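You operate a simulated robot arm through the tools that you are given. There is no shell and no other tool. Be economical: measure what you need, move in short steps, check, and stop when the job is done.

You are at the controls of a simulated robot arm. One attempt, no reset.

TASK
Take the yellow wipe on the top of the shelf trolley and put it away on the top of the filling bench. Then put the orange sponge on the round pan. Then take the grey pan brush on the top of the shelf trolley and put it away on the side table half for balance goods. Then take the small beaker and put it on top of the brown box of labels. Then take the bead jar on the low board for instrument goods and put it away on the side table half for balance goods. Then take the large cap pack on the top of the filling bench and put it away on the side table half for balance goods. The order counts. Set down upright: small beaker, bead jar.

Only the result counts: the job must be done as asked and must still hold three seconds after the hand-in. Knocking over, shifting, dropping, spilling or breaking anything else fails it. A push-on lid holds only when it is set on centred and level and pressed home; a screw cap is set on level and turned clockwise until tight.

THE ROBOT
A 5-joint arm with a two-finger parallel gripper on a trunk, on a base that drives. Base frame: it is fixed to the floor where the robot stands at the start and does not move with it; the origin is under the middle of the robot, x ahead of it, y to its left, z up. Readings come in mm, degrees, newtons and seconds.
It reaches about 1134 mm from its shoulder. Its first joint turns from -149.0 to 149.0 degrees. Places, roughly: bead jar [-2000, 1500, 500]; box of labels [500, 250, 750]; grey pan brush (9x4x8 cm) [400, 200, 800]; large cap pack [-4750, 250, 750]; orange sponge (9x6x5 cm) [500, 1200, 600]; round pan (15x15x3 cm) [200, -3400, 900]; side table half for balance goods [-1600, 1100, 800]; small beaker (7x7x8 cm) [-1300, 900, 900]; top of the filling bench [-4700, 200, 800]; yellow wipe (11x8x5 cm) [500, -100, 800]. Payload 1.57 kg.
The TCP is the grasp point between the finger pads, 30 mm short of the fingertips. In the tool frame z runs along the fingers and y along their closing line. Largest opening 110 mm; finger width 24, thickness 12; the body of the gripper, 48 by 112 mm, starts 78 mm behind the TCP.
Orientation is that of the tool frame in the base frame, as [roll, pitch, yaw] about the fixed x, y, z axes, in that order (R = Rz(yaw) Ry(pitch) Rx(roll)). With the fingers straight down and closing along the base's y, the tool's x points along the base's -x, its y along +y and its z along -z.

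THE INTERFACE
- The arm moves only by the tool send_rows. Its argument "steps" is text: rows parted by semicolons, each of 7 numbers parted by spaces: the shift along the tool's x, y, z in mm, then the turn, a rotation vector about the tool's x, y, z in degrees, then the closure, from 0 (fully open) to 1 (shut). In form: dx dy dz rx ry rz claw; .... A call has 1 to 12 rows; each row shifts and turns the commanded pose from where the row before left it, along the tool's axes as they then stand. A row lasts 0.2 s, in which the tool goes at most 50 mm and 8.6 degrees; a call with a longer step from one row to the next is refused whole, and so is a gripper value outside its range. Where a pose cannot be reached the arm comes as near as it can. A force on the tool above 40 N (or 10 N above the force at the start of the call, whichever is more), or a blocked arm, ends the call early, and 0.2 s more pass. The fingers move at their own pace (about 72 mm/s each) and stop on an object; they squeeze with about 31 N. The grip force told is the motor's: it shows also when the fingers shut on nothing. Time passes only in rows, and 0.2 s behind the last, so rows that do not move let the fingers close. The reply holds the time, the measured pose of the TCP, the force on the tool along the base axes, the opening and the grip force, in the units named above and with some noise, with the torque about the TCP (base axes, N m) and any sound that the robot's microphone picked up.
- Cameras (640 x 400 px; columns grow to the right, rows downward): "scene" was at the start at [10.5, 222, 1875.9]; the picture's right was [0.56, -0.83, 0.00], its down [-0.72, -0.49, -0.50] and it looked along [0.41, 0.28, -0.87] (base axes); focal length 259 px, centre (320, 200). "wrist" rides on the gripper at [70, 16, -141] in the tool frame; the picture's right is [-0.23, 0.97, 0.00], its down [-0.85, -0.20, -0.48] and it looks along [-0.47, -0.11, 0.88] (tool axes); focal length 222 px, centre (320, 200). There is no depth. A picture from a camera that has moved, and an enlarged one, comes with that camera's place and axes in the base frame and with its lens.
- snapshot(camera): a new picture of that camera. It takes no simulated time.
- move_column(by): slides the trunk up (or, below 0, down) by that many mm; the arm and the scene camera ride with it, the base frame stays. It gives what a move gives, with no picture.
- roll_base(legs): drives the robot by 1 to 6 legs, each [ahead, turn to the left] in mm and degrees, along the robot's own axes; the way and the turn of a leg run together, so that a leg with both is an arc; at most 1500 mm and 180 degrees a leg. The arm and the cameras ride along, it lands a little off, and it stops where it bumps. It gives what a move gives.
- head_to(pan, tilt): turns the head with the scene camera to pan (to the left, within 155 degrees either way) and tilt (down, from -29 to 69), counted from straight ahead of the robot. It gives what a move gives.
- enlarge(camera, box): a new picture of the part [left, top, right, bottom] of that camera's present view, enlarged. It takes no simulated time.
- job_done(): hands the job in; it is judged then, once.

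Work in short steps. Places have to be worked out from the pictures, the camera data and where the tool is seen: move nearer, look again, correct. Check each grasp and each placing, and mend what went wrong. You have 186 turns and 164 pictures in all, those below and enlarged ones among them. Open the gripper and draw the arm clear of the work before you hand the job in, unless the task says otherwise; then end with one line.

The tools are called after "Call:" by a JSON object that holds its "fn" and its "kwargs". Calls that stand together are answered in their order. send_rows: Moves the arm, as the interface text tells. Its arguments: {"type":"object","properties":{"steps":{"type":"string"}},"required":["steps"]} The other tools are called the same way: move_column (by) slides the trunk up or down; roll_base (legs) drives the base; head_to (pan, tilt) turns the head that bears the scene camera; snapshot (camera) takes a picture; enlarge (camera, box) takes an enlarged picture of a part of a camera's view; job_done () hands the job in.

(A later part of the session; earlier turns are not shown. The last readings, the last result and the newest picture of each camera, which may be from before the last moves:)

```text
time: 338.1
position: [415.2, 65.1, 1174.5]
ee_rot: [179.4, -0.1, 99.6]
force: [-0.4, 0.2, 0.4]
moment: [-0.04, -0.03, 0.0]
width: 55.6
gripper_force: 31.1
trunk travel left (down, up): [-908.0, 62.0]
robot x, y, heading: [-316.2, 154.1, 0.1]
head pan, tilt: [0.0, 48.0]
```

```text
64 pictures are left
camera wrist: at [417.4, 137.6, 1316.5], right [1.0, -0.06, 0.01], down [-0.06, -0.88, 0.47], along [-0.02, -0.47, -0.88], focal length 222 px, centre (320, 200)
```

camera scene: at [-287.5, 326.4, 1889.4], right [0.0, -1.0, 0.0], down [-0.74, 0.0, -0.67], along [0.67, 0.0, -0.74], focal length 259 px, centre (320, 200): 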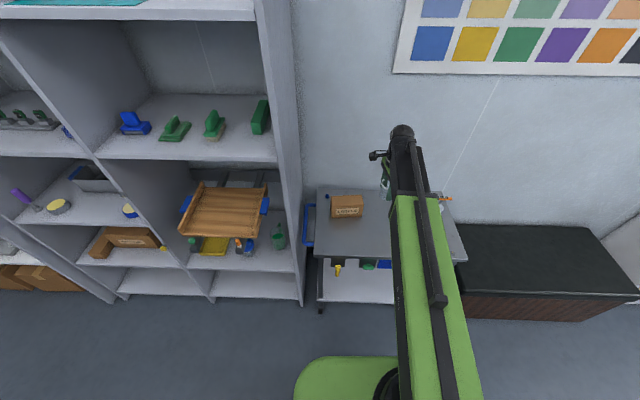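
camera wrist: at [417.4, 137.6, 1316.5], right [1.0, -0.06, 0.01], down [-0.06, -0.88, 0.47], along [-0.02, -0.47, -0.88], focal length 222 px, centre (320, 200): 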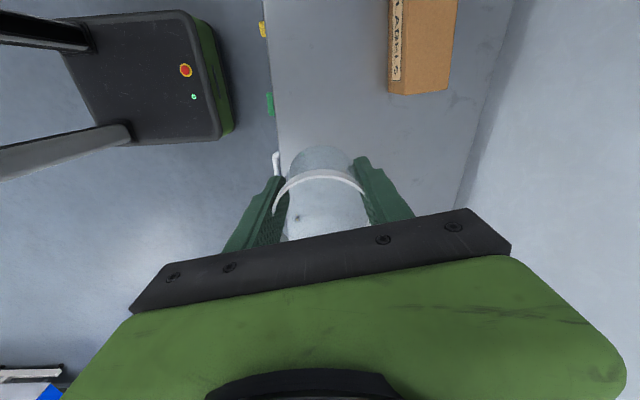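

Box top centre ≈ [583, 190]. I move the beaker above it and check alignment.

Call:
{"fn": "send_rows", "kwargs": {"steps": "19 37.3 0 0 0 0 1;19 37.3 0 0 0 0 1;19 37.3 0 0 0 0 1;19 37.3 0 0 0 0 1;19 37.3 0 0 0 0 1"}}

Call:
{"fn": "move_column", "kwargs": {"by": -130}}

Call:
{"fn": "snapshot", "kwargs": {"camera": "wrist"}}

Call:
{"fn": "enlarge", "kwargs": {"camera": "scene", "box": [290, 120, 450, 240]}}

```text
time: 339.3
position: [584.3, 193.9, 1174.3]
ee_rot: [179.6, -0.1, 99.7]
force: [0.1, 0.3, -1.2]
moment: [-0.02, -0.01, -0.01]
width: 56.1
gripper_force: 31.2
trunk travel left (down, up): [-908.0, 62.0]
robot x, y, heading: [-319.9, 153.1, -0.0]
head pan, tilt: [0.0, 48.0]
```

```text
time: 340.9
position: [583.1, 191.6, 1045.1]
ee_rot: [179.6, -0.2, 99.8]
force: [1.2, -0.9, 0.3]
moment: [-0.03, 0.03, 0.02]
width: 55.8
gripper_force: 31.0
trunk travel left (down, up): [-778.0, 192.0]
robot x, y, heading: [-319.0, 151.1, -0.2]
head pan, tilt: [0.0, 48.0]
```

```text
63 pictures are left
camera wrist: at [586.4, 264.2, 1185.8], right [1.0, -0.06, 0.01], down [-0.06, -0.88, 0.47], along [-0.02, -0.47, -0.88], focal length 222 px, centre (320, 200)
```

wrist: 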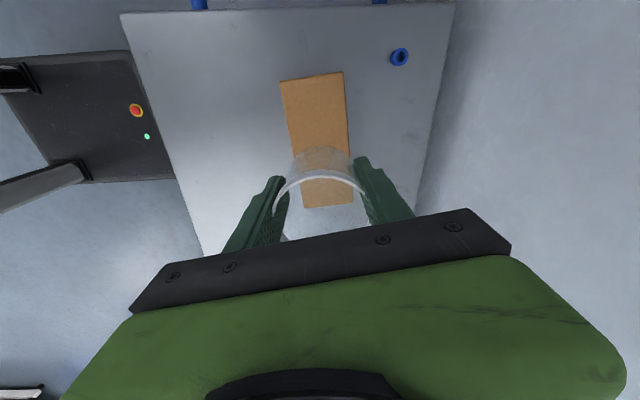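

```text
3.33 times, centred on (370, 180) of scene
camera zoom: at [-285.8, 325.9, 1759.4], right [0.0, -1.0, 0.0], down [-0.74, 0.0, -0.67], along [0.67, 0.0, -0.74], focal length 862 px, centre (153, 267)
```

zoom: 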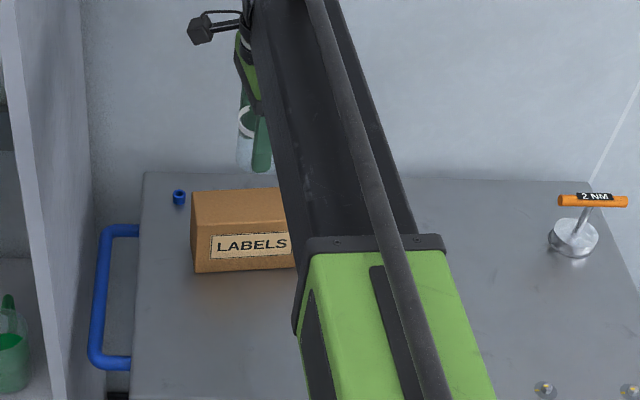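

The box top may be about z 940. I shift 8 mm toward +y and lower 35 mm, then re-check.

Call:
{"fn": "send_rows", "kwargs": {"steps": "8 0 0 0 0 0 1"}}

Call:
{"fn": "move_column", "kwargs": {"by": -35}}

Call:
{"fn": "snapshot", "kwargs": {"camera": "wrist"}}

Call:
{"fn": "enlarge", "kwargs": {"camera": "scene", "box": [310, 120, 430, 210]}}

```text
time: 341.2
position: [581.6, 199.2, 1045.2]
ee_rot: [179.6, -0.2, 99.6]
force: [-1.3, -0.3, 0.3]
moment: [-0.04, 0.0, 0.02]
width: 55.7
gripper_force: 31.0
trunk travel left (down, up): [-778.0, 192.0]
robot x, y, heading: [-321.8, 154.1, -0.0]
head pan, tilt: [0.0, 48.0]
```

```text
time: 342.0
position: [583.2, 200.4, 1009.7]
ee_rot: [179.5, -0.2, 99.7]
force: [0.2, -0.3, 0.2]
moment: [-0.03, 0.01, 0.0]
width: 55.6
gripper_force: 31.1
trunk travel left (down, up): [-743.0, 227.0]
robot x, y, heading: [-320.5, 158.8, 0.0]
head pan, tilt: [0.0, 48.0]
```

```text
61 pictures are left
camera wrist: at [585.2, 271.7, 1150.8], right [1.0, -0.06, 0.01], down [-0.06, -0.88, 0.47], along [-0.02, -0.47, -0.88], focal length 222 px, centre (320, 200)
```

wrist: 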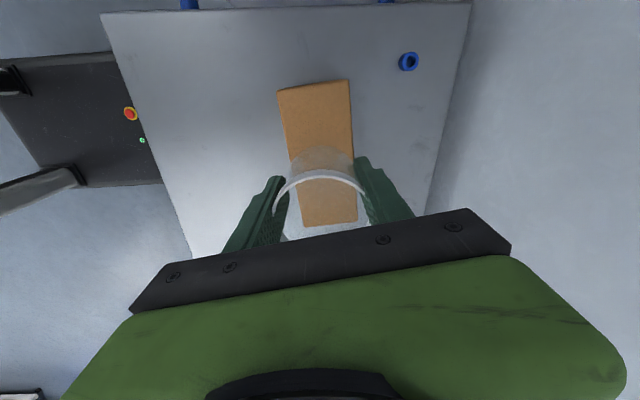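

```text
4.44 times, centred on (370, 165) of scene
camera zoom: at [-285.8, 325.8, 1724.3], right [0.0, -1.0, 0.0], down [-0.74, 0.0, -0.67], along [0.67, 0.0, -0.74], focal length 1150 px, centre (98, 356)
```

zoom: 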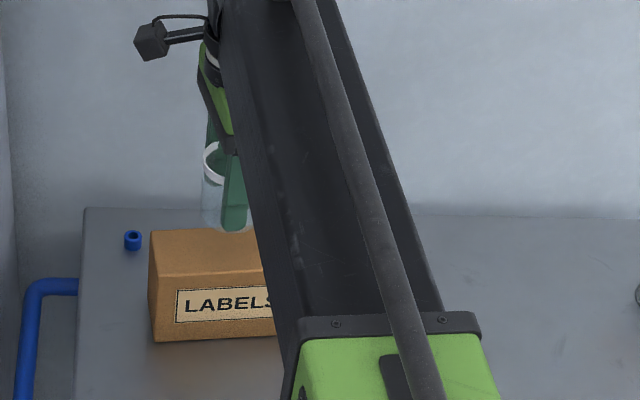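

Centred within about 10 mm either way. I lower in small steps until the box top is felt.

Call:
{"fn": "move_column", "kwargs": {"by": -12}}

Call:
{"fn": "move_column", "kwargs": {"by": -8}}

Call:
{"fn": "move_column", "kwargs": {"by": -8}}

Call:
{"fn": "enlarge", "kwargs": {"camera": "scene", "box": [310, 110, 430, 200]}}

```text
time: 342.6
position: [582.8, 200.3, 997.2]
ee_rot: [179.5, -0.1, 99.6]
force: [-0.5, 0.3, -0.2]
moment: [-0.01, -0.01, -0.02]
width: 55.8
gripper_force: 30.5
trunk travel left (down, up): [-731.0, 239.0]
robot x, y, heading: [-318.3, 151.9, -0.4]
head pan, tilt: [0.0, 48.0]
```

```text
time: 343.2
position: [581.2, 198.9, 990.0]
ee_rot: [179.7, -0.2, 99.7]
force: [0.5, -0.1, -0.8]
moment: [0.02, 0.04, 0.02]
width: 55.5
gripper_force: 30.9
trunk travel left (down, up): [-723.0, 247.0]
robot x, y, heading: [-319.4, 152.8, -0.2]
head pan, tilt: [0.0, 48.0]
```

```text
time: 343.8
position: [582.1, 200.2, 982.0]
ee_rot: [179.6, -0.2, 99.7]
force: [0.1, 0.4, -0.9]
moment: [-0.01, 0.02, 0.01]
width: 55.3
gripper_force: 30.8
trunk travel left (down, up): [-715.0, 255.0]
robot x, y, heading: [-321.8, 158.4, -0.1]
head pan, tilt: [0.0, 48.0]
```

```text
4.44 times, centred on (370, 155) of scene
camera zoom: at [-285.8, 325.9, 1696.3], right [0.0, -1.0, 0.0], down [-0.74, 0.0, -0.67], along [0.67, 0.0, -0.74], focal length 1150 px, centre (98, 400)
```

zoom: 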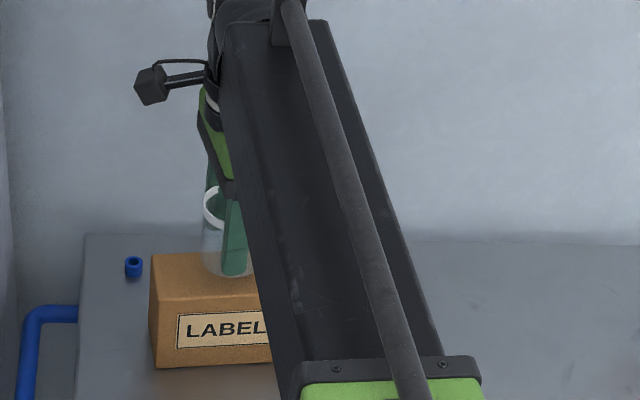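

The box top is at about z 935–940, x 554–600. I shift 4 mm toward me and continue in fine steps.

Call:
{"fn": "send_rows", "kwargs": {"steps": "0 -4 0 0 0 0 1"}}

Call:
{"fn": "move_column", "kwargs": {"by": -5}}

Call:
{"fn": "move_column", "kwargs": {"by": -5}}

Call:
{"fn": "move_column", "kwargs": {"by": -5}}

```text
time: 344.2
position: [577.8, 199.1, 981.8]
ee_rot: [179.5, -0.2, 99.7]
force: [0.9, -0.6, 0.1]
moment: [-0.01, 0.0, 0.01]
width: 55.7
gripper_force: 31.2
trunk travel left (down, up): [-715.0, 255.0]
robot x, y, heading: [-322.1, 155.9, -0.1]
head pan, tilt: [0.0, 48.0]
```

```text
time: 344.7
position: [577.1, 199.4, 976.3]
ee_rot: [179.6, -0.2, 99.8]
force: [-0.6, 0.4, 0.2]
moment: [0.05, -0.03, 0.01]
width: 55.7
gripper_force: 30.9
trunk travel left (down, up): [-710.0, 260.0]
robot x, y, heading: [-317.5, 153.9, 0.0]
head pan, tilt: [0.0, 48.0]
```

```text
time: 345.3
position: [579.1, 198.9, 972.4]
ee_rot: [179.6, -0.2, 99.7]
force: [1.0, 0.1, -0.3]
moment: [0.03, -0.02, 0.02]
width: 55.5
gripper_force: 30.2
trunk travel left (down, up): [-705.0, 265.0]
robot x, y, heading: [-320.5, 156.7, -0.1]
head pan, tilt: [0.0, 48.0]
```

```text
time: 345.8
position: [577.9, 199.5, 966.8]
ee_rot: [179.6, -0.2, 99.7]
force: [0.6, -0.8, 0.1]
moment: [0.02, 0.01, -0.03]
width: 55.6
gripper_force: 30.6
trunk travel left (down, up): [-700.0, 270.0]
robot x, y, heading: [-316.3, 154.6, -0.3]
head pan, tilt: [0.0, 48.0]
```

Call:
{"fn": "move_column", "kwargs": {"by": -5}}

Call:
{"fn": "enlarge", "kwargs": {"camera": "scene", "box": [320, 120, 400, 190]}}

Call:
{"fn": "snapshot", "kwargs": {"camera": "wrist"}}

```text
time: 346.3
position: [577.1, 200.1, 963.2]
ee_rot: [179.5, -0.2, 99.8]
force: [2.9, 1.0, 18.5]
moment: [-0.13, 0.02, 0.02]
width: 55.9
gripper_force: 31.0
trunk travel left (down, up): [-695.0, 275.0]
robot x, y, heading: [-318.2, 153.9, -0.2]
head pan, tilt: [0.0, 48.0]
```

```text
5.71 times, centred on (360, 155) of scene
camera zoom: at [-287.7, 325.9, 1676.7], right [0.0, -1.0, 0.0], down [-0.74, 0.0, -0.67], along [0.67, 0.0, -0.74], focal length 1478 px, centre (91, 457)
```

zoom: 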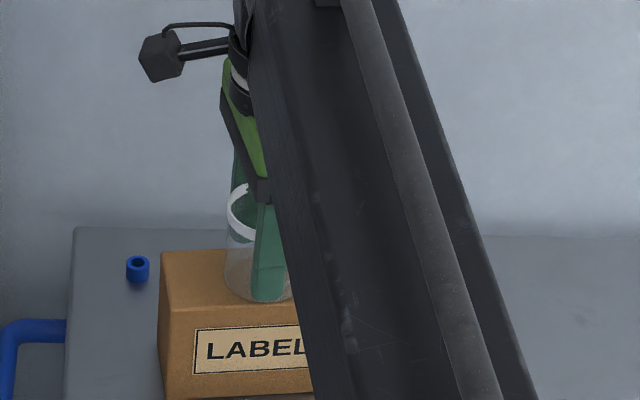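

```text
57 pictures are left
camera wrist: at [579.8, 271.3, 1104.2], right [1.0, -0.06, 0.01], down [-0.06, -0.88, 0.47], along [-0.02, -0.47, -0.88], focal length 222 px, centre (320, 200)
```

wrist: 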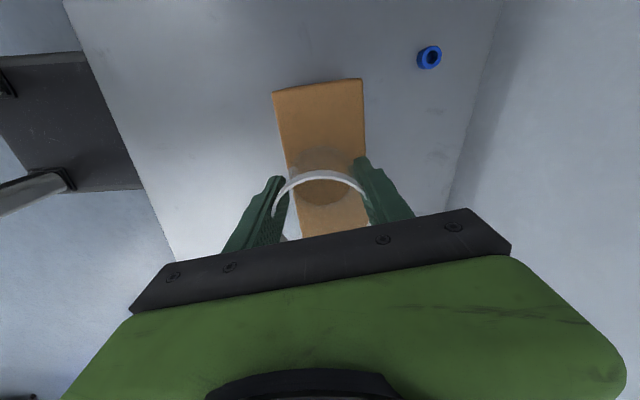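

Contact at TCP 963: the box top is 920 and the base stands fully on it. I release and rise.

Call:
{"fn": "send_rows", "kwargs": {"steps": "0 0 0 0 0 0 0.4;0 0 0 0 0 0 0.2;0 0 0 0 0 0 0.2;0 0 0 0 0 0 0.2"}}

Call:
{"fn": "move_column", "kwargs": {"by": 180}}

Call:
{"fn": "snapshot", "kwargs": {"camera": "wrist"}}

```text
time: 347.3
position: [577.7, 198.0, 961.3]
ee_rot: [179.6, -0.3, 99.7]
force: [0.2, 0.0, -0.7]
moment: [0.02, 0.01, 0.0]
width: 88.0
gripper_force: 0.1
trunk travel left (down, up): [-695.0, 275.0]
robot x, y, heading: [-319.9, 155.3, -0.3]
head pan, tilt: [0.0, 48.0]
```

```text
time: 349.3
position: [576.9, 199.4, 1142.5]
ee_rot: [179.7, -0.3, 99.6]
force: [0.3, 0.3, -0.6]
moment: [-0.02, -0.02, 0.01]
width: 88.3
gripper_force: 0.1
trunk travel left (down, up): [-875.0, 95.0]
robot x, y, heading: [-321.6, 155.6, 0.3]
head pan, tilt: [0.0, 48.0]
```

```text
56 pictures are left
camera wrist: at [580.9, 271.3, 1282.7], right [1.0, -0.06, 0.01], down [-0.06, -0.88, 0.47], along [-0.02, -0.47, -0.88], focal length 222 px, centre (320, 200)
```

wrist: 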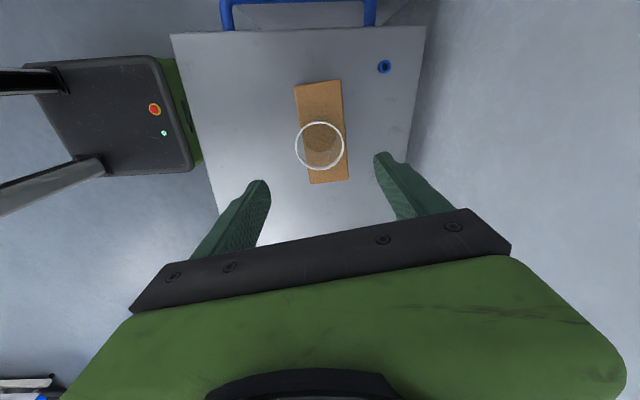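

The beaker stands on the box. I retract and drive round to the table's north side for the bead jar.

Call:
{"fn": "send_rows", "kwargs": {"steps": "0 -38 0 0 0 0 0;0 -38 0 0 0 0 0;0 -38 0 0 0 0 0;0 -38 0 0 0 0 0"}}

Call:
{"fn": "roll_base", "kwargs": {"legs": [[-160, 0], [0, 90], [1500, 0], [800, 0], [0, 90], [1500, 0]]}}

Call:
{"fn": "head_to", "kwargs": {"pan": 85, "tilt": 40}}

Call:
{"fn": "snapshot", "kwargs": {"camera": "scene"}}

```text
time: 350.3
position: [426.7, 173.6, 1142.6]
ee_rot: [179.6, -0.1, 99.7]
force: [0.0, -0.5, 0.8]
moment: [-0.01, 0.02, 0.02]
width: 109.9
gripper_force: 0.1
trunk travel left (down, up): [-875.0, 95.0]
robot x, y, heading: [-322.2, 155.1, -0.4]
head pan, tilt: [0.0, 48.0]
```

```text
time: 377.3
position: [-2725.5, 2488.3, 1142.2]
ee_rot: [179.6, -0.2, -82.7]
force: [-1.2, -0.8, 0.1]
moment: [-0.01, 0.0, 0.01]
width: 109.8
gripper_force: 0.2
trunk travel left (down, up): [-875.0, 95.0]
robot x, y, heading: [-1975.9, 2475.9, 177.8]
head pan, tilt: [0.0, 48.0]
```

```text
time: 378.9
position: [-2725.3, 2488.4, 1142.3]
ee_rot: [179.6, -0.2, -82.6]
force: [-0.2, 0.3, 0.6]
moment: [-0.02, 0.04, 0.01]
width: 110.1
gripper_force: 0.0
trunk travel left (down, up): [-875.0, 95.0]
robot x, y, heading: [-1975.4, 2479.8, 177.9]
head pan, tilt: [85.0, 40.0]
```

```text
55 pictures are left
camera scene: at [-1948.6, 2223.0, 1867.8], right [-0.99, 0.12, 0.0], down [0.08, 0.64, -0.77], along [-0.09, -0.76, -0.64], focal length 259 px, centre (320, 200)
```

scene: 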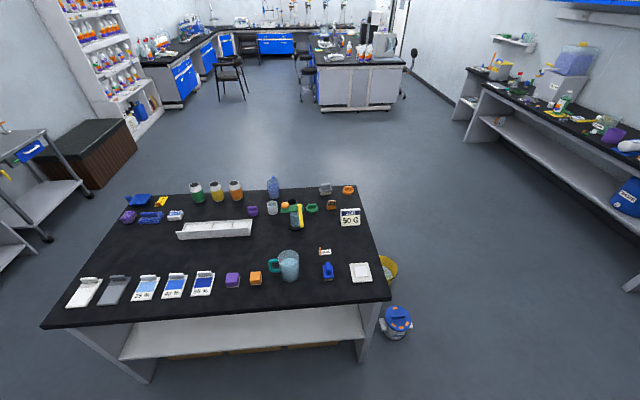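

Call:
{"fn": "enlarge", "kwargs": {"camera": "scene", "box": [60, 280, 420, 400]}}

Call:
{"fn": "move_column", "kwargs": {"by": -400}}

Call:
{"fn": "head_to", "kwargs": {"pan": 88, "tilt": 40}}

Call:
{"fn": "snapshot", "kwargs": {"camera": "scene"}}

```text
1.78 times, centred on (240, 340) of scene
camera zoom: at [-1948.6, 2223.0, 1867.8], right [-0.99, 0.12, 0.0], down [0.08, 0.64, -0.77], along [-0.09, -0.76, -0.64], focal length 460 px, centre (462, -49)
```

zoom: 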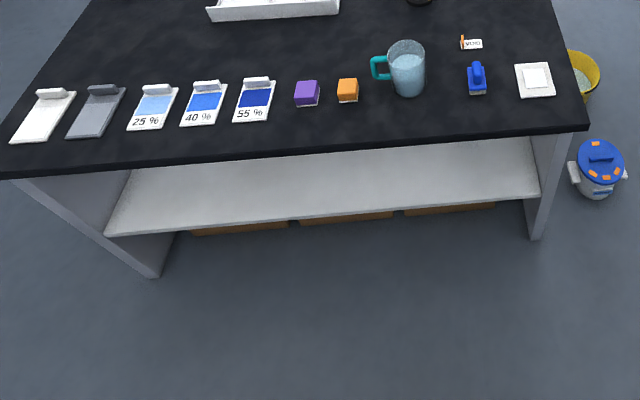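

```text
time: 382.7
position: [-2724.9, 2489.9, 741.3]
ee_rot: [179.6, -0.2, -82.6]
force: [-0.4, 0.2, -0.8]
moment: [0.01, 0.0, 0.01]
width: 109.9
gripper_force: 0.1
trunk travel left (down, up): [-475.0, 495.0]
robot x, y, heading: [-1976.6, 2480.1, 178.1]
head pan, tilt: [85.0, 40.0]
```

```text
time: 383.3
position: [-2724.7, 2487.9, 742.3]
ee_rot: [179.5, -0.2, -82.6]
force: [0.3, -1.4, 0.7]
moment: [-0.01, 0.03, 0.0]
width: 110.1
gripper_force: 0.1
trunk travel left (down, up): [-475.0, 495.0]
robot x, y, heading: [-1980.3, 2477.7, 178.0]
head pan, tilt: [88.0, 40.0]
```

```text
53 pictures are left
camera scene: at [-1944.1, 2222.6, 1467.8], right [-1.0, 0.07, 0.0], down [0.04, 0.64, -0.77], along [-0.05, -0.76, -0.64], focal length 259 px, centre (320, 200)
```

scene: 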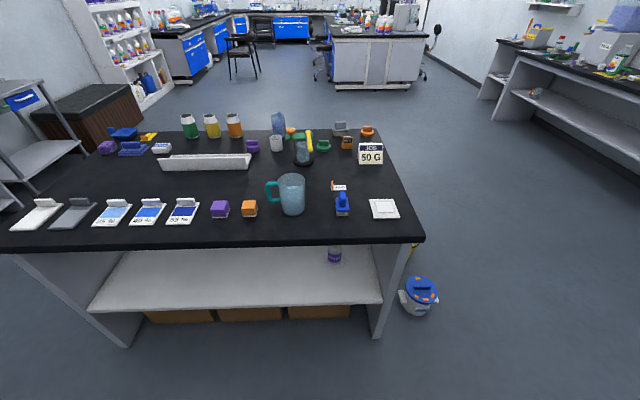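

The bead jar is on the low board near [-2062, 1480]. I zoom in to size it.

Call:
{"fn": "enlarge", "kwargs": {"camera": "scene", "box": [290, 225, 430, 320]}}

```text
4.21 times, centred on (360, 272) of scene
camera zoom: at [-1944.1, 2222.6, 1467.8], right [-1.0, 0.07, 0.0], down [0.04, 0.64, -0.77], along [-0.05, -0.76, -0.64], focal length 1089 px, centre (152, -105)
```

zoom: 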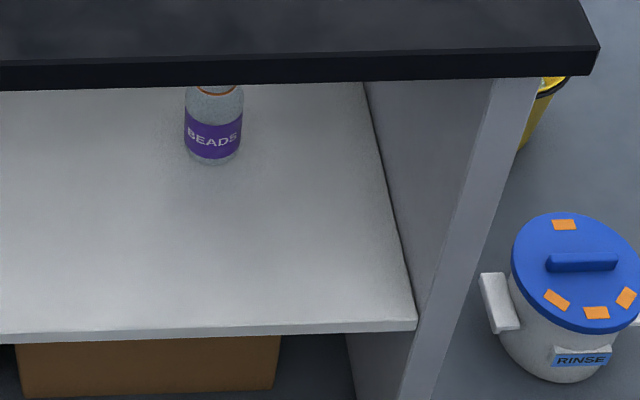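

The jar is 68 mm wide, and the board is at about z 445. I raise, turn south, back off, and set the tool to a low forward tilt.

Call:
{"fn": "move_column", "kwargs": {"by": 360}}

Call:
{"fn": "roll_base", "kwargs": {"legs": [[0, 92], [-380, 0]]}}

Call:
{"fn": "send_rows", "kwargs": {"steps": "0 0 0 0 0 8.2 0;0 0 0 0 0 8.2 0;0 0 0 0 0 8.2 0;0 0 0 0 0 8.2 0;0 0 0 0 0 8.2 0;0 0 0 0 0 8.2 0;0 0 0 0 0 8.2 0;0 0 0 0 0 8.2 0;0 0 0 0 0 8.2 0;0 0 0 0 0 8.2 0;0 0 0 0 0 8.2 0;0 0 0 0 0 8.2 0"}}

Call:
{"fn": "send_rows", "kwargs": {"steps": "0 0 0 0 8 0 0;0 0 0 0 8 0 0;0 0 0 0 8 0 0;0 0 0 0 8 0 0;0 0 0 0 8 0 0;0 0 0 0 8 0 0;0 0 0 0 8 0 0;0 0 0 0 8 0 0"}}

```text
time: 386.8
position: [-2725.2, 2488.1, 1102.3]
ee_rot: [179.6, -0.2, -82.6]
force: [-0.2, -0.1, 0.2]
moment: [-0.01, -0.02, -0.04]
width: 110.2
gripper_force: 0.1
trunk travel left (down, up): [-835.0, 135.0]
robot x, y, heading: [-1977.0, 2481.9, 177.9]
head pan, tilt: [88.0, 40.0]
```

```text
time: 393.3
position: [-1947.5, 2118.1, 1102.9]
ee_rot: [179.5, -0.1, 12.0]
force: [0.4, 0.6, -0.9]
moment: [-0.05, 0.06, 0.01]
width: 110.0
gripper_force: 0.1
trunk travel left (down, up): [-835.0, 135.0]
robot x, y, heading: [-1980.5, 2864.6, -86.6]
head pan, tilt: [88.0, 40.0]
```

```text
time: 395.9
position: [-1948.6, 2115.6, 1102.9]
ee_rot: [-179.6, -0.3, -80.3]
force: [0.4, 0.5, 0.0]
moment: [0.01, -0.01, -0.03]
width: 110.0
gripper_force: 0.1
out of reach, approached as far as the arm can: row 12
trunk travel left (down, up): [-835.0, 135.0]
robot x, y, heading: [-1976.6, 2866.0, -86.6]
head pan, tilt: [88.0, 40.0]
```

```text
time: 397.7
position: [-1950.7, 2077.6, 1237.3]
ee_rot: [-179.2, -64.5, -80.9]
force: [-0.1, 0.0, 0.8]
moment: [0.03, 0.01, 0.01]
width: 109.9
gripper_force: 0.0
out of reach, approached as far as the arm can: row 2, 3, 4, 5, 6, 7, 8
trunk travel left (down, up): [-835.0, 135.0]
robot x, y, heading: [-1981.2, 2864.2, -86.9]
head pan, tilt: [88.0, 40.0]
```

I turn 7° to aim at the jar, lower the trunk to jar height and drive 300 mm closer.

Call:
{"fn": "roll_base", "kwargs": {"legs": [[0, -7]]}}

Call:
{"fn": "move_column", "kwargs": {"by": -400}}

Call:
{"fn": "move_column", "kwargs": {"by": -310}}

Call:
{"fn": "roll_base", "kwargs": {"legs": [[250, 0]]}}

Call:
{"fn": "snapshot", "kwargs": {"camera": "wrist"}}

```text
time: 398.7
position: [-2050.6, 2083.2, 1236.6]
ee_rot: [-179.1, -64.3, -88.5]
force: [0.9, -0.6, 0.2]
moment: [-0.03, 0.0, -0.01]
width: 110.1
gripper_force: 0.1
trunk travel left (down, up): [-835.0, 135.0]
robot x, y, heading: [-1984.6, 2863.1, -93.6]
head pan, tilt: [88.0, 40.0]
```

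```text
time: 402.5
position: [-2051.7, 2081.0, 834.8]
ee_rot: [-179.0, -64.2, -88.4]
force: [0.0, -0.2, -0.1]
moment: [0.02, 0.01, 0.03]
width: 110.0
gripper_force: 0.1
trunk travel left (down, up): [-435.0, 535.0]
robot x, y, heading: [-1985.7, 2863.1, -93.7]
head pan, tilt: [88.0, 40.0]
```

```text
time: 405.6
position: [-2052.1, 2080.0, 526.2]
ee_rot: [-179.0, -64.2, -88.6]
force: [-0.6, -0.2, -0.1]
moment: [-0.01, 0.01, 0.03]
width: 110.0
gripper_force: 0.1
trunk travel left (down, up): [-125.0, 845.0]
robot x, y, heading: [-1986.1, 2862.5, -93.7]
head pan, tilt: [88.0, 40.0]
```

```text
time: 407.4
position: [-2066.7, 1824.5, 527.1]
ee_rot: [-179.0, -64.3, -88.3]
force: [0.2, 1.2, 0.5]
moment: [0.03, 0.01, 0.0]
width: 110.1
gripper_force: 0.1
trunk travel left (down, up): [-125.0, 845.0]
robot x, y, heading: [-2000.4, 2605.6, -93.5]
head pan, tilt: [88.0, 40.0]
```

```text
51 pictures are left
camera wrist: at [-2088.3, 1922.3, 649.8], right [-0.98, 0.06, -0.21], down [0.17, 0.81, -0.56], along [0.14, -0.58, -0.8], focal length 222 px, centre (320, 200)
```

wrist: 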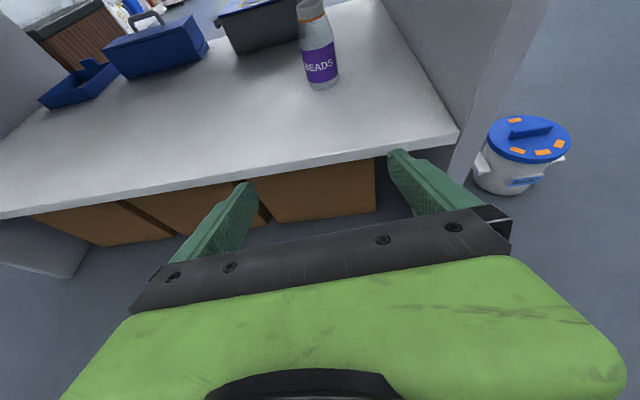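

Triangulating gives the board at z ≈ 402–420 and the jar centre near [-2068, 1420]. I aim slightly right, drive 150 mm closer, lower to z ≈ 480 and look from the head too.

Call:
{"fn": "roll_base", "kwargs": {"legs": [[0, -0.7], [130, 0]]}}

Call:
{"fn": "move_column", "kwargs": {"by": -45}}

Call:
{"fn": "head_to", "kwargs": {"pan": 0, "tilt": 50}}

Call:
{"fn": "snapshot", "kwargs": {"camera": "scene"}}

Call:
{"fn": "snapshot", "kwargs": {"camera": "wrist"}}

```text
time: 409.0
position: [-2083.0, 1694.7, 525.6]
ee_rot: [-179.1, -64.3, -88.9]
force: [-0.1, 0.5, 1.0]
moment: [0.01, 0.02, -0.01]
width: 110.0
gripper_force: 0.1
trunk travel left (down, up): [-125.0, 845.0]
robot x, y, heading: [-2009.8, 2474.1, -94.1]
head pan, tilt: [88.0, 40.0]
```

```text
time: 409.9
position: [-2082.7, 1695.1, 482.1]
ee_rot: [-179.0, -64.2, -88.9]
force: [0.4, 0.5, 0.7]
moment: [-0.01, -0.01, 0.01]
width: 109.8
gripper_force: 0.1
trunk travel left (down, up): [-80.0, 890.0]
robot x, y, heading: [-2010.6, 2470.3, -93.9]
head pan, tilt: [88.0, 40.0]
```

```text
time: 411.5
position: [-2082.9, 1695.2, 482.7]
ee_rot: [-179.0, -64.2, -89.0]
force: [0.5, 0.6, -0.8]
moment: [0.0, 0.0, 0.01]
width: 110.0
gripper_force: 0.0
trunk travel left (down, up): [-80.0, 890.0]
robot x, y, heading: [-2014.0, 2475.3, -93.9]
head pan, tilt: [0.0, 50.0]
```

```text
50 pictures are left
camera scene: at [-1842.7, 2434.3, 1058.6], right [-1.0, 0.07, 0.0], down [0.05, 0.76, -0.64], along [-0.04, -0.64, -0.77], focal length 259 px, centre (320, 200)
```

scene: 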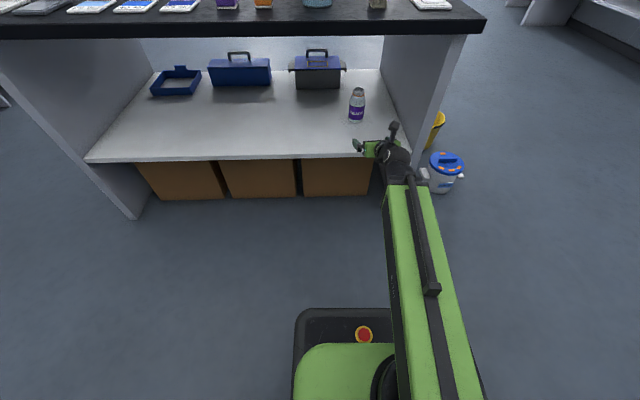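

```text
49 pictures are left
camera wrist: at [-2103.2, 1792.6, 604.8], right [-0.98, 0.06, -0.21], down [0.18, 0.81, -0.56], along [0.14, -0.58, -0.8], focal length 222 px, centre (320, 200)
```

wrist: 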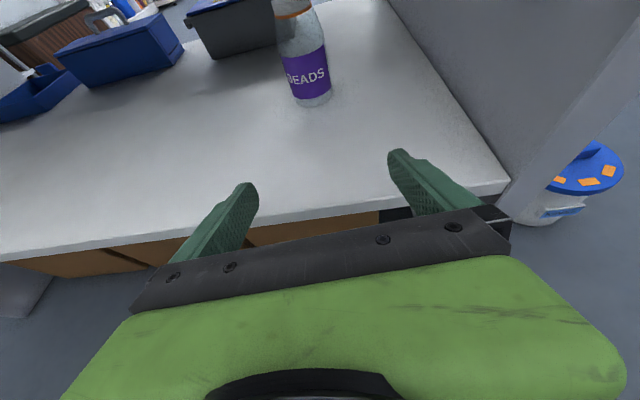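

The jar's front base is at [-2068, 1467, 410], jar height about 140. The forearm passes well under the table top, so I advance 170 mm and check.

Call:
{"fn": "send_rows", "kwargs": {"steps": "18.5 -2.5 38.2 0 0 0 0;18.5 -2.5 38.2 0 0 0 0;18.5 -2.5 38.2 0 0 0 0;18.5 -2.5 38.2 0 0 0 0"}}

Call:
{"fn": "snapshot", "kwargs": {"camera": "wrist"}}

```text
time: 412.5
position: [-2066.2, 1526.1, 481.5]
ee_rot: [-179.1, -64.2, -88.9]
force: [-0.3, 0.6, -0.2]
moment: [0.01, -0.02, 0.01]
width: 110.2
gripper_force: 0.1
trunk travel left (down, up): [-80.0, 890.0]
robot x, y, heading: [-2010.5, 2476.2, -94.0]
head pan, tilt: [0.0, 50.0]
```

```text
48 pictures are left
camera wrist: at [-2086.7, 1622.6, 604.7], right [-0.98, 0.06, -0.21], down [0.18, 0.81, -0.56], along [0.14, -0.58, -0.8], focal length 222 px, centre (320, 200)
```

wrist: 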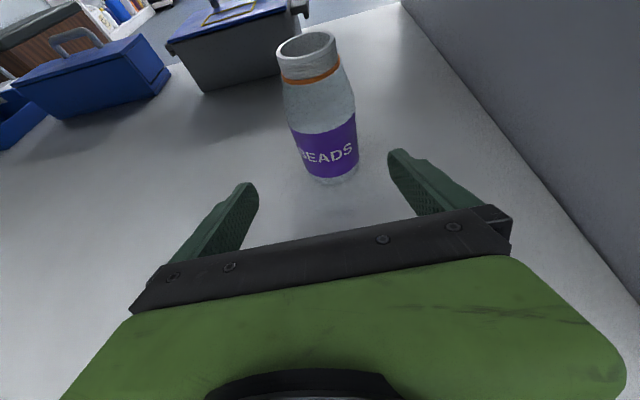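

Aligned within 3 mm. The jar is open-topped, so I keep it upright. I advance 95 mm and close.

Call:
{"fn": "send_rows", "kwargs": {"steps": "13.5 1 29 0 0 0 0;13.5 1 29 0 0 0 0;13.5 1 28 0 0 0 0"}}

Call:
{"fn": "move_column", "kwargs": {"by": -8}}

Call:
{"fn": "snapshot", "kwargs": {"camera": "wrist"}}

```text
time: 413.3
position: [-2066.0, 1430.2, 480.7]
ee_rot: [-178.9, -64.2, -88.9]
force: [0.4, -0.1, 0.6]
moment: [0.02, -0.02, -0.01]
width: 110.1
gripper_force: 0.0
trunk travel left (down, up): [-80.0, 890.0]
robot x, y, heading: [-2008.8, 2474.4, -93.6]
head pan, tilt: [0.0, 50.0]
```

```text
time: 413.9
position: [-2064.6, 1429.9, 473.5]
ee_rot: [-179.0, -64.1, -88.9]
force: [-0.9, -0.5, -0.9]
moment: [-0.03, 0.01, -0.01]
width: 110.1
gripper_force: 0.0
trunk travel left (down, up): [-72.0, 898.0]
robot x, y, heading: [-2011.6, 2475.9, -93.9]
head pan, tilt: [0.0, 50.0]
```

```text
47 pictures are left
camera wrist: at [-2085.7, 1527.8, 596.5], right [-0.98, 0.06, -0.21], down [0.18, 0.81, -0.56], along [0.14, -0.58, -0.8], focal length 222 px, centre (320, 200)
```

wrist: 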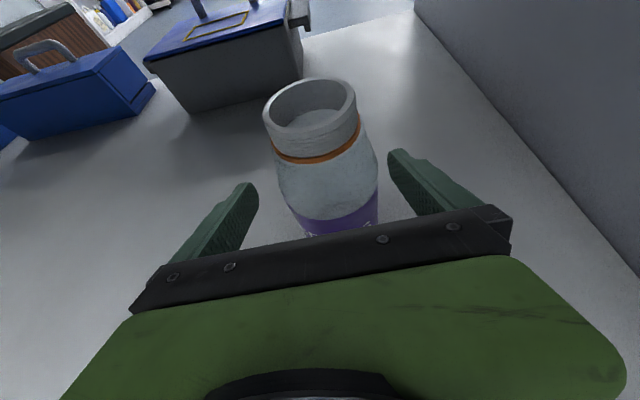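

Call:
{"fn": "send_rows", "kwargs": {"steps": "0 3 0 0 0 0 0.3;0 0 0 0 0 0 1;0 0 0 0 0 0 1;0 0 0 0 0 0 1;0 0 0 0 0 0 1"}}

Call:
{"fn": "move_column", "kwargs": {"by": 40}}

Call:
{"fn": "snapshot", "kwargs": {"camera": "wrist"}}

```text
time: 415.1
position: [-2067.2, 1430.6, 472.5]
ee_rot: [-178.9, -64.2, -88.9]
force: [0.5, 0.1, -0.3]
moment: [0.02, 0.02, 0.04]
width: 65.0
gripper_force: 30.8
trunk travel left (down, up): [-72.0, 898.0]
robot x, y, heading: [-2014.1, 2475.9, -94.2]
head pan, tilt: [0.0, 50.0]
```

```text
time: 415.9
position: [-2067.7, 1430.3, 513.8]
ee_rot: [-178.9, -64.2, -88.9]
force: [0.1, 0.1, -1.6]
moment: [0.0, -0.05, 0.0]
width: 65.3
gripper_force: 31.1
trunk travel left (down, up): [-112.0, 858.0]
robot x, y, heading: [-2010.3, 2476.8, -94.1]
head pan, tilt: [0.0, 50.0]
```

```text
46 pictures are left
camera wrist: at [-2088.3, 1528.0, 636.5], right [-0.98, 0.06, -0.21], down [0.18, 0.81, -0.56], along [0.14, -0.58, -0.8], focal length 222 px, centre (320, 200)
```

wrist: 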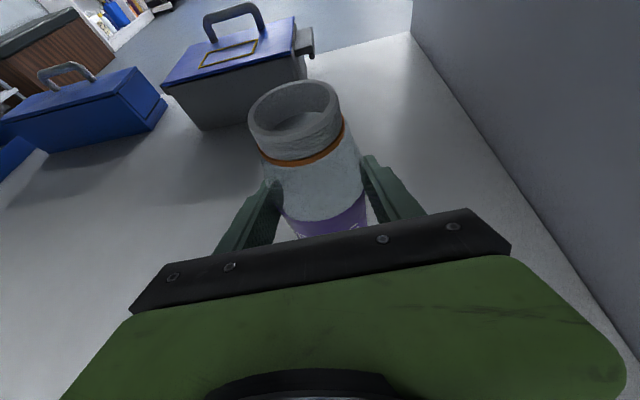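

The jar is held upright. I withdraw straight back and then reverse the base clear of the table.

Call:
{"fn": "send_rows", "kwargs": {"steps": "-18 0 -38 0 0 0 1;-18 0 -38 0 0 0 1;-18 0 -38 0 0 0 1;-18 0 -38 0 0 0 1;-18 0 -38 0 0 0 1;-18 0 -38 0 0 0 1"}}

Call:
{"fn": "roll_base", "kwargs": {"legs": [[-250, 0]]}}

Call:
{"fn": "move_column", "kwargs": {"by": 400}}

Call:
{"fn": "move_column", "kwargs": {"by": 250}}

Call:
{"fn": "snapshot", "kwargs": {"camera": "wrist"}}

```text
time: 417.3
position: [-2077.0, 1683.7, 513.4]
ee_rot: [-179.0, -64.2, -89.0]
force: [1.0, 0.3, -1.1]
moment: [0.04, 0.0, -0.01]
width: 64.8
gripper_force: 31.1
out of reach, approached as far as the arm can: row 4
trunk travel left (down, up): [-112.0, 858.0]
robot x, y, heading: [-2009.2, 2477.3, -94.0]
head pan, tilt: [0.0, 50.0]
```

```text
time: 419.1
position: [-2061.9, 1927.2, 513.6]
ee_rot: [-179.0, -64.2, -89.0]
force: [-0.1, 0.2, -1.1]
moment: [-0.02, 0.02, 0.02]
width: 64.9
gripper_force: 31.2
trunk travel left (down, up): [-112.0, 858.0]
robot x, y, heading: [-1990.4, 2722.6, -93.8]
head pan, tilt: [0.0, 50.0]
```

```text
time: 422.9
position: [-2062.6, 1928.4, 914.4]
ee_rot: [-179.0, -64.2, -89.1]
force: [0.4, -0.3, -1.1]
moment: [-0.02, -0.01, 0.0]
width: 64.8
gripper_force: 31.5
trunk travel left (down, up): [-512.0, 458.0]
robot x, y, heading: [-1995.8, 2724.5, -94.2]
head pan, tilt: [0.0, 50.0]
```

```text
time: 425.5
position: [-2062.2, 1927.4, 1163.9]
ee_rot: [-178.9, -64.1, -89.1]
force: [0.7, 0.0, -1.4]
moment: [-0.02, -0.01, -0.01]
width: 64.6
gripper_force: 31.3
trunk travel left (down, up): [-762.0, 208.0]
robot x, y, heading: [-1993.3, 2719.6, -94.4]
head pan, tilt: [0.0, 50.0]
```

```text
45 pictures are left
camera wrist: at [-2083.6, 2025.9, 1286.6], right [-0.97, 0.07, -0.21], down [0.18, 0.81, -0.56], along [0.13, -0.58, -0.8], focal length 222 px, centre (320, 200)
```

wrist: 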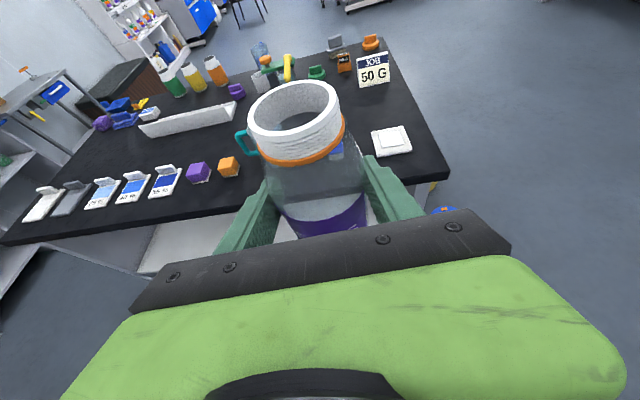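

I drive around the west side to the south of the table, keeping the jar level.

Call:
{"fn": "roll_base", "kwargs": {"legs": [[0, -86], [1300, 0], [0, 90], [1500, 0], [1230, 0], [0, 90]]}}

Call:
{"fn": "snapshot", "kwargs": {"camera": "wrist"}}

```text
time: 439.3
position: [-3390.5, 1919.3, 1161.7]
ee_rot: [-179.1, -64.1, -89.3]
force: [0.0, -0.7, -1.0]
moment: [0.04, 0.04, -0.07]
width: 64.0
gripper_force: 30.5
trunk travel left (down, up): [-762.0, 208.0]
robot x, y, heading: [-3281.8, 2706.9, -94.9]
head pan, tilt: [0.0, 50.0]
stopped in leg 3: the robot was blocked; the commanded pose is now the measured one
```

```text
44 pictures are left
camera wrist: at [-3410.9, 2015.3, 1286.2], right [-0.97, 0.07, -0.21], down [0.18, 0.81, -0.56], along [0.13, -0.58, -0.8], focal length 222 px, centre (320, 200)
```

wrist: 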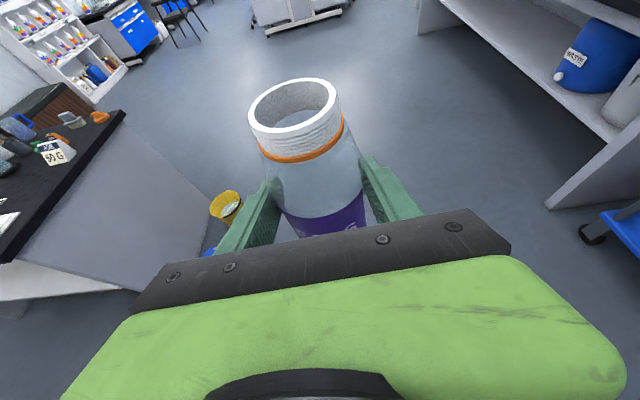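

The turn ended early against something behind. I drive forward, straighten, and continue.

Call:
{"fn": "roll_base", "kwargs": {"legs": [[400, 0], [0, 5], [1500, 0], [800, 0], [0, 90], [1250, 0]]}}

Call:
{"fn": "head_to", "kwargs": {"pan": 75, "tilt": 40}}

Call:
{"fn": "snapshot", "kwargs": {"camera": "scene"}}

```text
time: 462.8
position: [-1235.0, -11.5, 1162.7]
ee_rot: [-179.0, -64.2, 4.8]
force: [-0.3, 0.0, 0.0]
moment: [0.01, 0.02, -0.03]
width: 64.2
gripper_force: 31.3
trunk travel left (down, up): [-762.0, 208.0]
robot x, y, heading: [-2033.2, 39.1, -1.0]
head pan, tilt: [0.0, 50.0]
```

```text
time: 464.3
position: [-1234.8, -12.1, 1164.2]
ee_rot: [-179.0, -64.1, 4.8]
force: [0.3, 0.8, -1.1]
moment: [-0.03, 0.01, -0.03]
width: 64.0
gripper_force: 31.3
trunk travel left (down, up): [-762.0, 208.0]
robot x, y, heading: [-2030.4, 44.8, -1.2]
head pan, tilt: [75.0, 40.0]
```

```text
43 pictures are left
camera scene: at [-2048.9, 294.4, 1754.8], right [0.96, -0.28, 0.0], down [-0.18, -0.62, -0.77], along [0.21, 0.74, -0.64], focal length 259 px, centre (320, 200)
```

scene: 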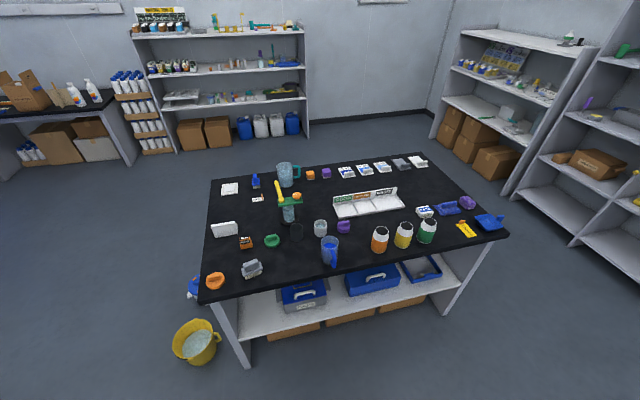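

The free spot between brush and mug is at about [-1998, 970]. I turn to face it.

Call:
{"fn": "roll_base", "kwargs": {"legs": [[0, 91]]}}

Call:
{"fn": "head_to", "kwargs": {"pan": 0, "tilt": 50}}

Call:
{"fn": "snapshot", "kwargs": {"camera": "wrist"}}

Call:
{"fn": "snapshot", "kwargs": {"camera": "scene"}}

```text
time: 468.5
position: [-1999.3, 839.1, 1163.6]
ee_rot: [-179.1, -64.1, 96.3]
force: [-0.6, 0.6, -1.7]
moment: [0.0, 0.0, -0.01]
width: 64.1
gripper_force: 31.4
trunk travel left (down, up): [-762.0, 208.0]
robot x, y, heading: [-2070.3, 42.7, 90.2]
head pan, tilt: [75.0, 40.0]
```

```text
time: 470.0
position: [-1997.5, 838.6, 1163.6]
ee_rot: [-179.1, -64.2, 96.3]
force: [-0.1, 0.6, -1.4]
moment: [0.01, -0.02, -0.01]
width: 63.9
gripper_force: 31.1
trunk travel left (down, up): [-762.0, 208.0]
robot x, y, heading: [-2075.3, 41.7, 90.2]
head pan, tilt: [0.0, 50.0]
```

```text
42 pictures are left
camera wrist: at [-1970.2, 746.4, 1286.6], right [0.98, 0.02, -0.21], down [-0.1, -0.82, -0.56], along [-0.19, 0.57, -0.8], focal length 222 px, centre (320, 200)
```

wrist: 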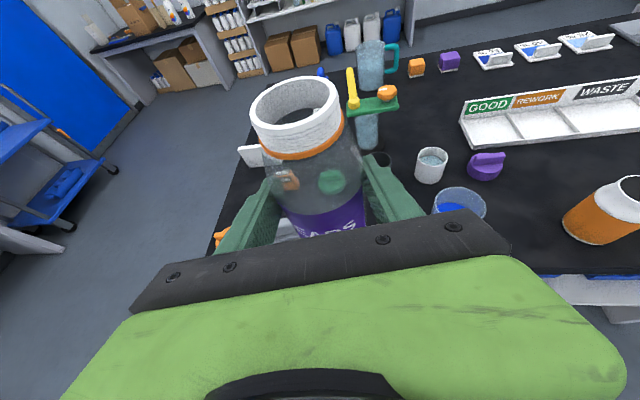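

```text
41 pictures are left
camera scene: at [-2240.4, 74.0, 1740.6], right [1.0, 0.0, 0.0], down [0.0, -0.77, -0.64], along [0.0, 0.64, -0.77], focal length 259 px, centre (320, 200)
```

scene: 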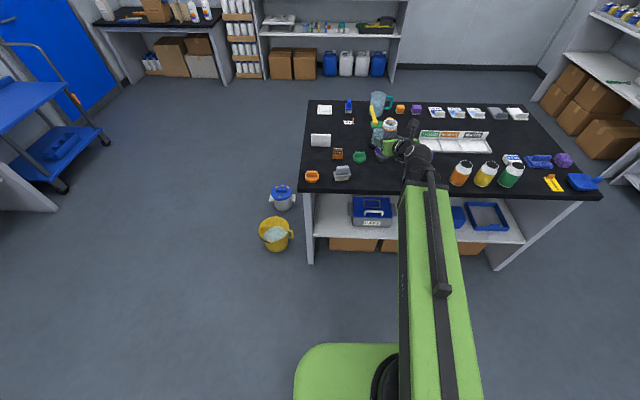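

Call:
{"fn": "send_rows", "kwargs": {"steps": "19.3 4 40 0 0 0 1;19.3 4 40 0 0 0 1;19.3 4 40 0 0 0 1"}}

Call:
{"fn": "move_column", "kwargs": {"by": -210}}

Call:
{"fn": "snapshot", "kwargs": {"camera": "wrist"}}

Call:
{"fn": "enlarge", "kwargs": {"camera": "scene", "box": [280, 70, 480, 220]}}

```text
time: 470.8
position: [-2004.3, 974.8, 1162.4]
ee_rot: [-179.1, -64.0, 96.3]
force: [1.1, -0.9, -0.5]
moment: [0.01, 0.0, 0.0]
width: 64.1
gripper_force: 30.4
trunk travel left (down, up): [-762.0, 208.0]
robot x, y, heading: [-2066.3, 42.0, 90.1]
head pan, tilt: [0.0, 50.0]
```

```text
time: 473.1
position: [-2004.3, 972.1, 952.2]
ee_rot: [-179.0, -64.1, 96.3]
force: [0.1, 0.5, -1.3]
moment: [-0.04, 0.01, -0.02]
width: 64.0
gripper_force: 31.2
trunk travel left (down, up): [-552.0, 418.0]
robot x, y, heading: [-2072.2, 45.3, 90.0]
head pan, tilt: [0.0, 50.0]
```

```text
40 pictures are left
camera wrist: at [-1974.8, 880.8, 1076.4], right [0.98, 0.02, -0.21], down [-0.1, -0.82, -0.56], along [-0.19, 0.57, -0.8], focal length 222 px, centre (320, 200)
```

wrist: 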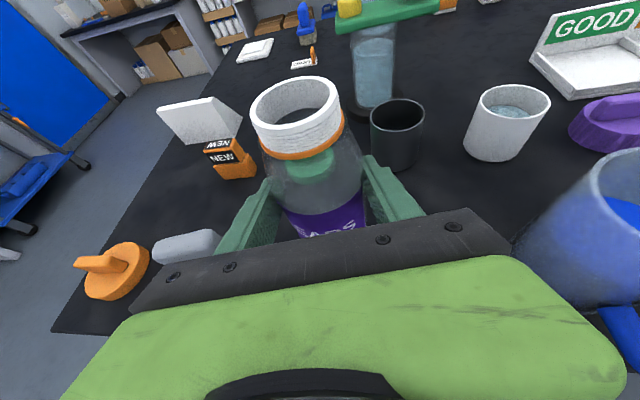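

```text
2.67 times, centred on (380, 145) of scene
camera zoom: at [-2240.2, 74.0, 1530.6], right [1.0, 0.0, 0.0], down [0.0, -0.77, -0.64], along [0.0, 0.64, -0.77], focal length 690 px, centre (160, 347)
```

zoom: 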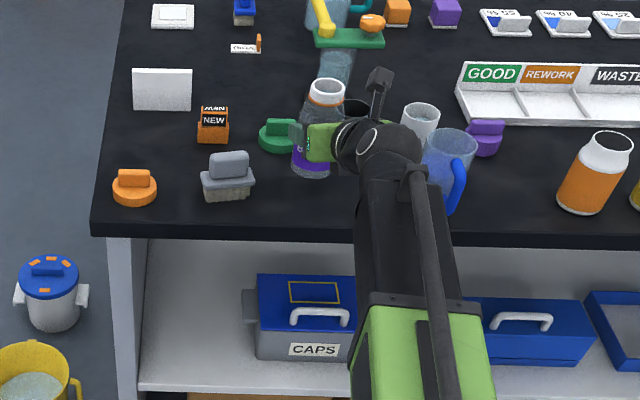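

All clear by 35 mm or more on both sides. I lower in steps to contact.

Call:
{"fn": "move_column", "kwargs": {"by": -28}}

Call:
{"fn": "move_column", "kwargs": {"by": -6}}

Call:
{"fn": "move_column", "kwargs": {"by": -5}}

Call:
{"fn": "move_column", "kwargs": {"by": -5}}

```text
time: 473.8
position: [-2003.5, 973.6, 923.5]
ee_rot: [-179.0, -64.1, 96.2]
force: [0.3, -0.5, -1.9]
moment: [-0.01, 0.0, 0.02]
width: 64.3
gripper_force: 31.4
trunk travel left (down, up): [-524.0, 446.0]
robot x, y, heading: [-2069.3, 41.4, 90.3]
head pan, tilt: [0.0, 50.0]
```

```text
time: 474.3
position: [-2003.1, 972.6, 921.0]
ee_rot: [-179.0, -64.4, 96.3]
force: [-0.8, 4.3, 21.0]
moment: [0.56, -0.13, 0.03]
width: 63.9
gripper_force: 30.7
trunk travel left (down, up): [-518.0, 452.0]
robot x, y, heading: [-2069.9, 42.9, 90.2]
head pan, tilt: [0.0, 50.0]
```

```text
time: 474.9
position: [-2003.2, 970.6, 915.6]
ee_rot: [-179.2, -64.2, 96.4]
force: [1.4, -1.0, 19.4]
moment: [0.33, -0.14, -0.07]
width: 63.9
gripper_force: 30.9
trunk travel left (down, up): [-513.0, 457.0]
robot x, y, heading: [-2070.0, 39.9, 90.3]
head pan, tilt: [0.0, 50.0]
```

```text
time: 475.4
position: [-2002.6, 971.3, 912.0]
ee_rot: [-179.1, -64.2, 96.2]
force: [2.9, -1.8, 20.6]
moment: [0.33, -0.21, -0.06]
width: 63.9
gripper_force: 31.1
trunk travel left (down, up): [-508.0, 462.0]
robot x, y, heading: [-2069.0, 43.8, 90.0]
head pan, tilt: [0.0, 50.0]
```

The jar is standing on the table (contact from 921, sliding slightly in the grip). I release and withdraw straight back.

Call:
{"fn": "send_rows", "kwargs": {"steps": "0 0 0 0 0 0 0.3;0 0 0 0 0 0 0.18;0 0 0 0 0 0 0.18;0 0 0 0 0 0 0.18"}}

Call:
{"fn": "send_rows", "kwargs": {"steps": "-14 0 -30 0 0 0 0.18;-14 0 -30 0 0 0 0.18;-18 0 -38 0 0 0 0.18;-18 0 -38 0 0 0 0.1"}}

Call:
{"fn": "snapshot", "kwargs": {"camera": "wrist"}}

```text
time: 476.4
position: [-2003.0, 974.2, 907.8]
ee_rot: [-179.0, -64.1, 96.3]
force: [-0.1, -0.8, 0.3]
moment: [0.04, -0.02, -0.04]
width: 90.2
gripper_force: 0.1
trunk travel left (down, up): [-508.0, 462.0]
robot x, y, heading: [-2068.8, 44.8, 90.4]
head pan, tilt: [0.0, 50.0]
```

```text
time: 477.4
position: [-1983.0, 824.3, 910.3]
ee_rot: [-179.0, -64.2, 96.2]
force: [0.4, 1.1, 0.7]
moment: [0.01, -0.04, -0.02]
width: 99.0
gripper_force: 0.0
trunk travel left (down, up): [-508.0, 462.0]
robot x, y, heading: [-2068.3, 42.8, 90.1]
head pan, tilt: [0.0, 50.0]
```

```text
38 pictures are left
camera wrist: at [-1954.3, 731.1, 1032.7], right [0.98, 0.02, -0.21], down [-0.1, -0.82, -0.56], along [-0.19, 0.57, -0.8], focal length 222 px, centre (320, 200)
```

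wrist: 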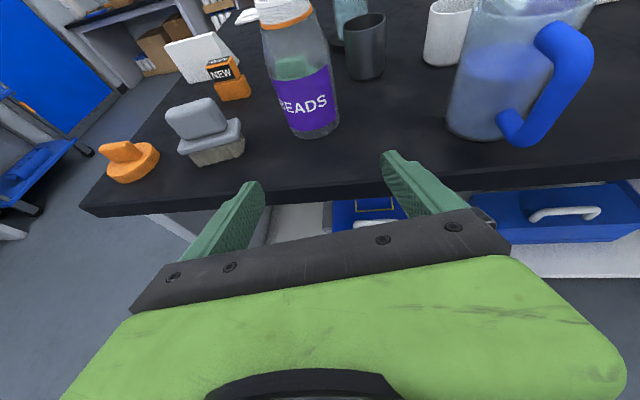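

The jar stands upright. I raise, turn west, and drive to the filling bench for the large cap pack, returning the tool to vertical on arrival.

Call:
{"fn": "move_column", "kwargs": {"by": 240}}

Call:
{"fn": "roll_base", "kwargs": {"legs": [[0, 88], [1500, 0], [400, 0]]}}

Call:
{"fn": "send_rows", "kwargs": {"steps": "0 0 0 0 -8 0 0;0 0 0 0 -8 0 0;0 0 0 0 -8 0 0;0 0 0 0 -8 0 0;0 0 0 0 -8 0 0;0 0 0 0 -8 0 0;0 0 0 0 -8 0 0;0 0 0 0 -8.2 0 0"}}

Call:
{"fn": "snapshot", "kwargs": {"camera": "wrist"}}

Call:
{"fn": "snapshot", "kwargs": {"camera": "scene"}}

```text
time: 479.9
position: [-1983.3, 825.1, 1149.5]
ee_rot: [-179.0, -64.2, 96.4]
force: [0.0, 0.2, -0.1]
moment: [0.02, 0.01, 0.0]
width: 99.0
gripper_force: 0.0
trunk travel left (down, up): [-748.0, 222.0]
robot x, y, heading: [-2068.5, 46.9, 90.3]
head pan, tilt: [0.0, 50.0]
```

```text
time: 493.3
position: [-4777.8, 219.2, 1148.8]
ee_rot: [-179.0, -64.1, -175.4]
force: [0.3, -0.4, 1.0]
moment: [-0.01, -0.01, -0.02]
width: 99.0
gripper_force: 0.0
trunk travel left (down, up): [-748.0, 222.0]
robot x, y, heading: [-3998.1, 105.0, 178.3]
head pan, tilt: [0.0, 50.0]
```

```text
time: 495.1
position: [-4777.7, 219.6, 1014.1]
ee_rot: [-179.5, 0.2, -174.6]
force: [0.0, 0.2, -0.2]
moment: [0.0, 0.01, -0.01]
width: 109.6
gripper_force: 0.0
out of reach, approached as far as the arm can: row 1, 2, 3, 4, 5, 6, 7
trunk travel left (down, up): [-748.0, 222.0]
robot x, y, heading: [-3997.5, 103.0, 178.4]
head pan, tilt: [0.0, 50.0]
```

```text
37 pictures are left
camera wrist: at [-4849.0, 231.6, 1154.9], right [0.14, 0.99, -0.01], down [0.87, -0.12, 0.48], along [0.48, -0.07, -0.88], focal length 222 px, centre (320, 200)
```

wrist: 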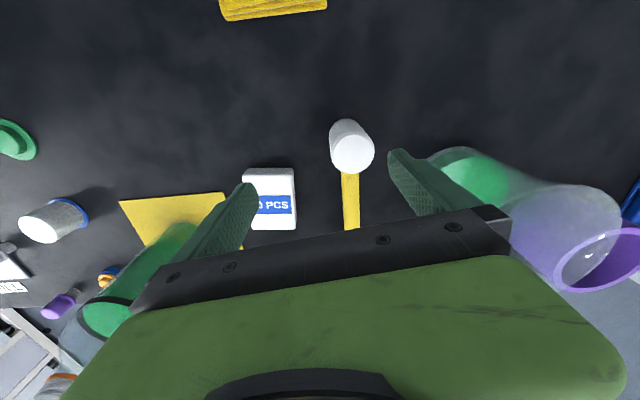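

```text
36 pictures are left
camera scene: at [-4034.4, -62.1, 1726.6], right [0.03, 1.0, 0.0], down [0.77, -0.02, -0.64], along [-0.64, 0.02, -0.77], focal length 259 px, centre (320, 200)
```

scene: 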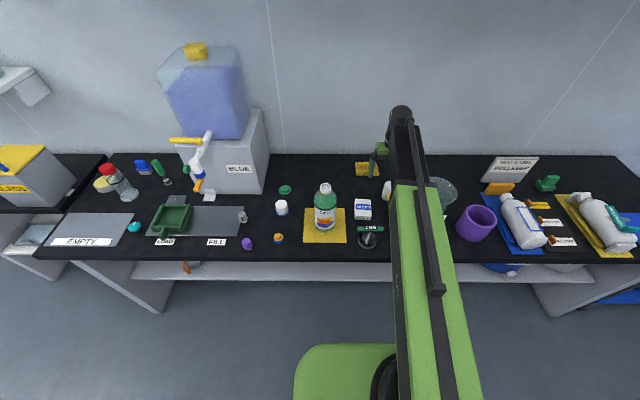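

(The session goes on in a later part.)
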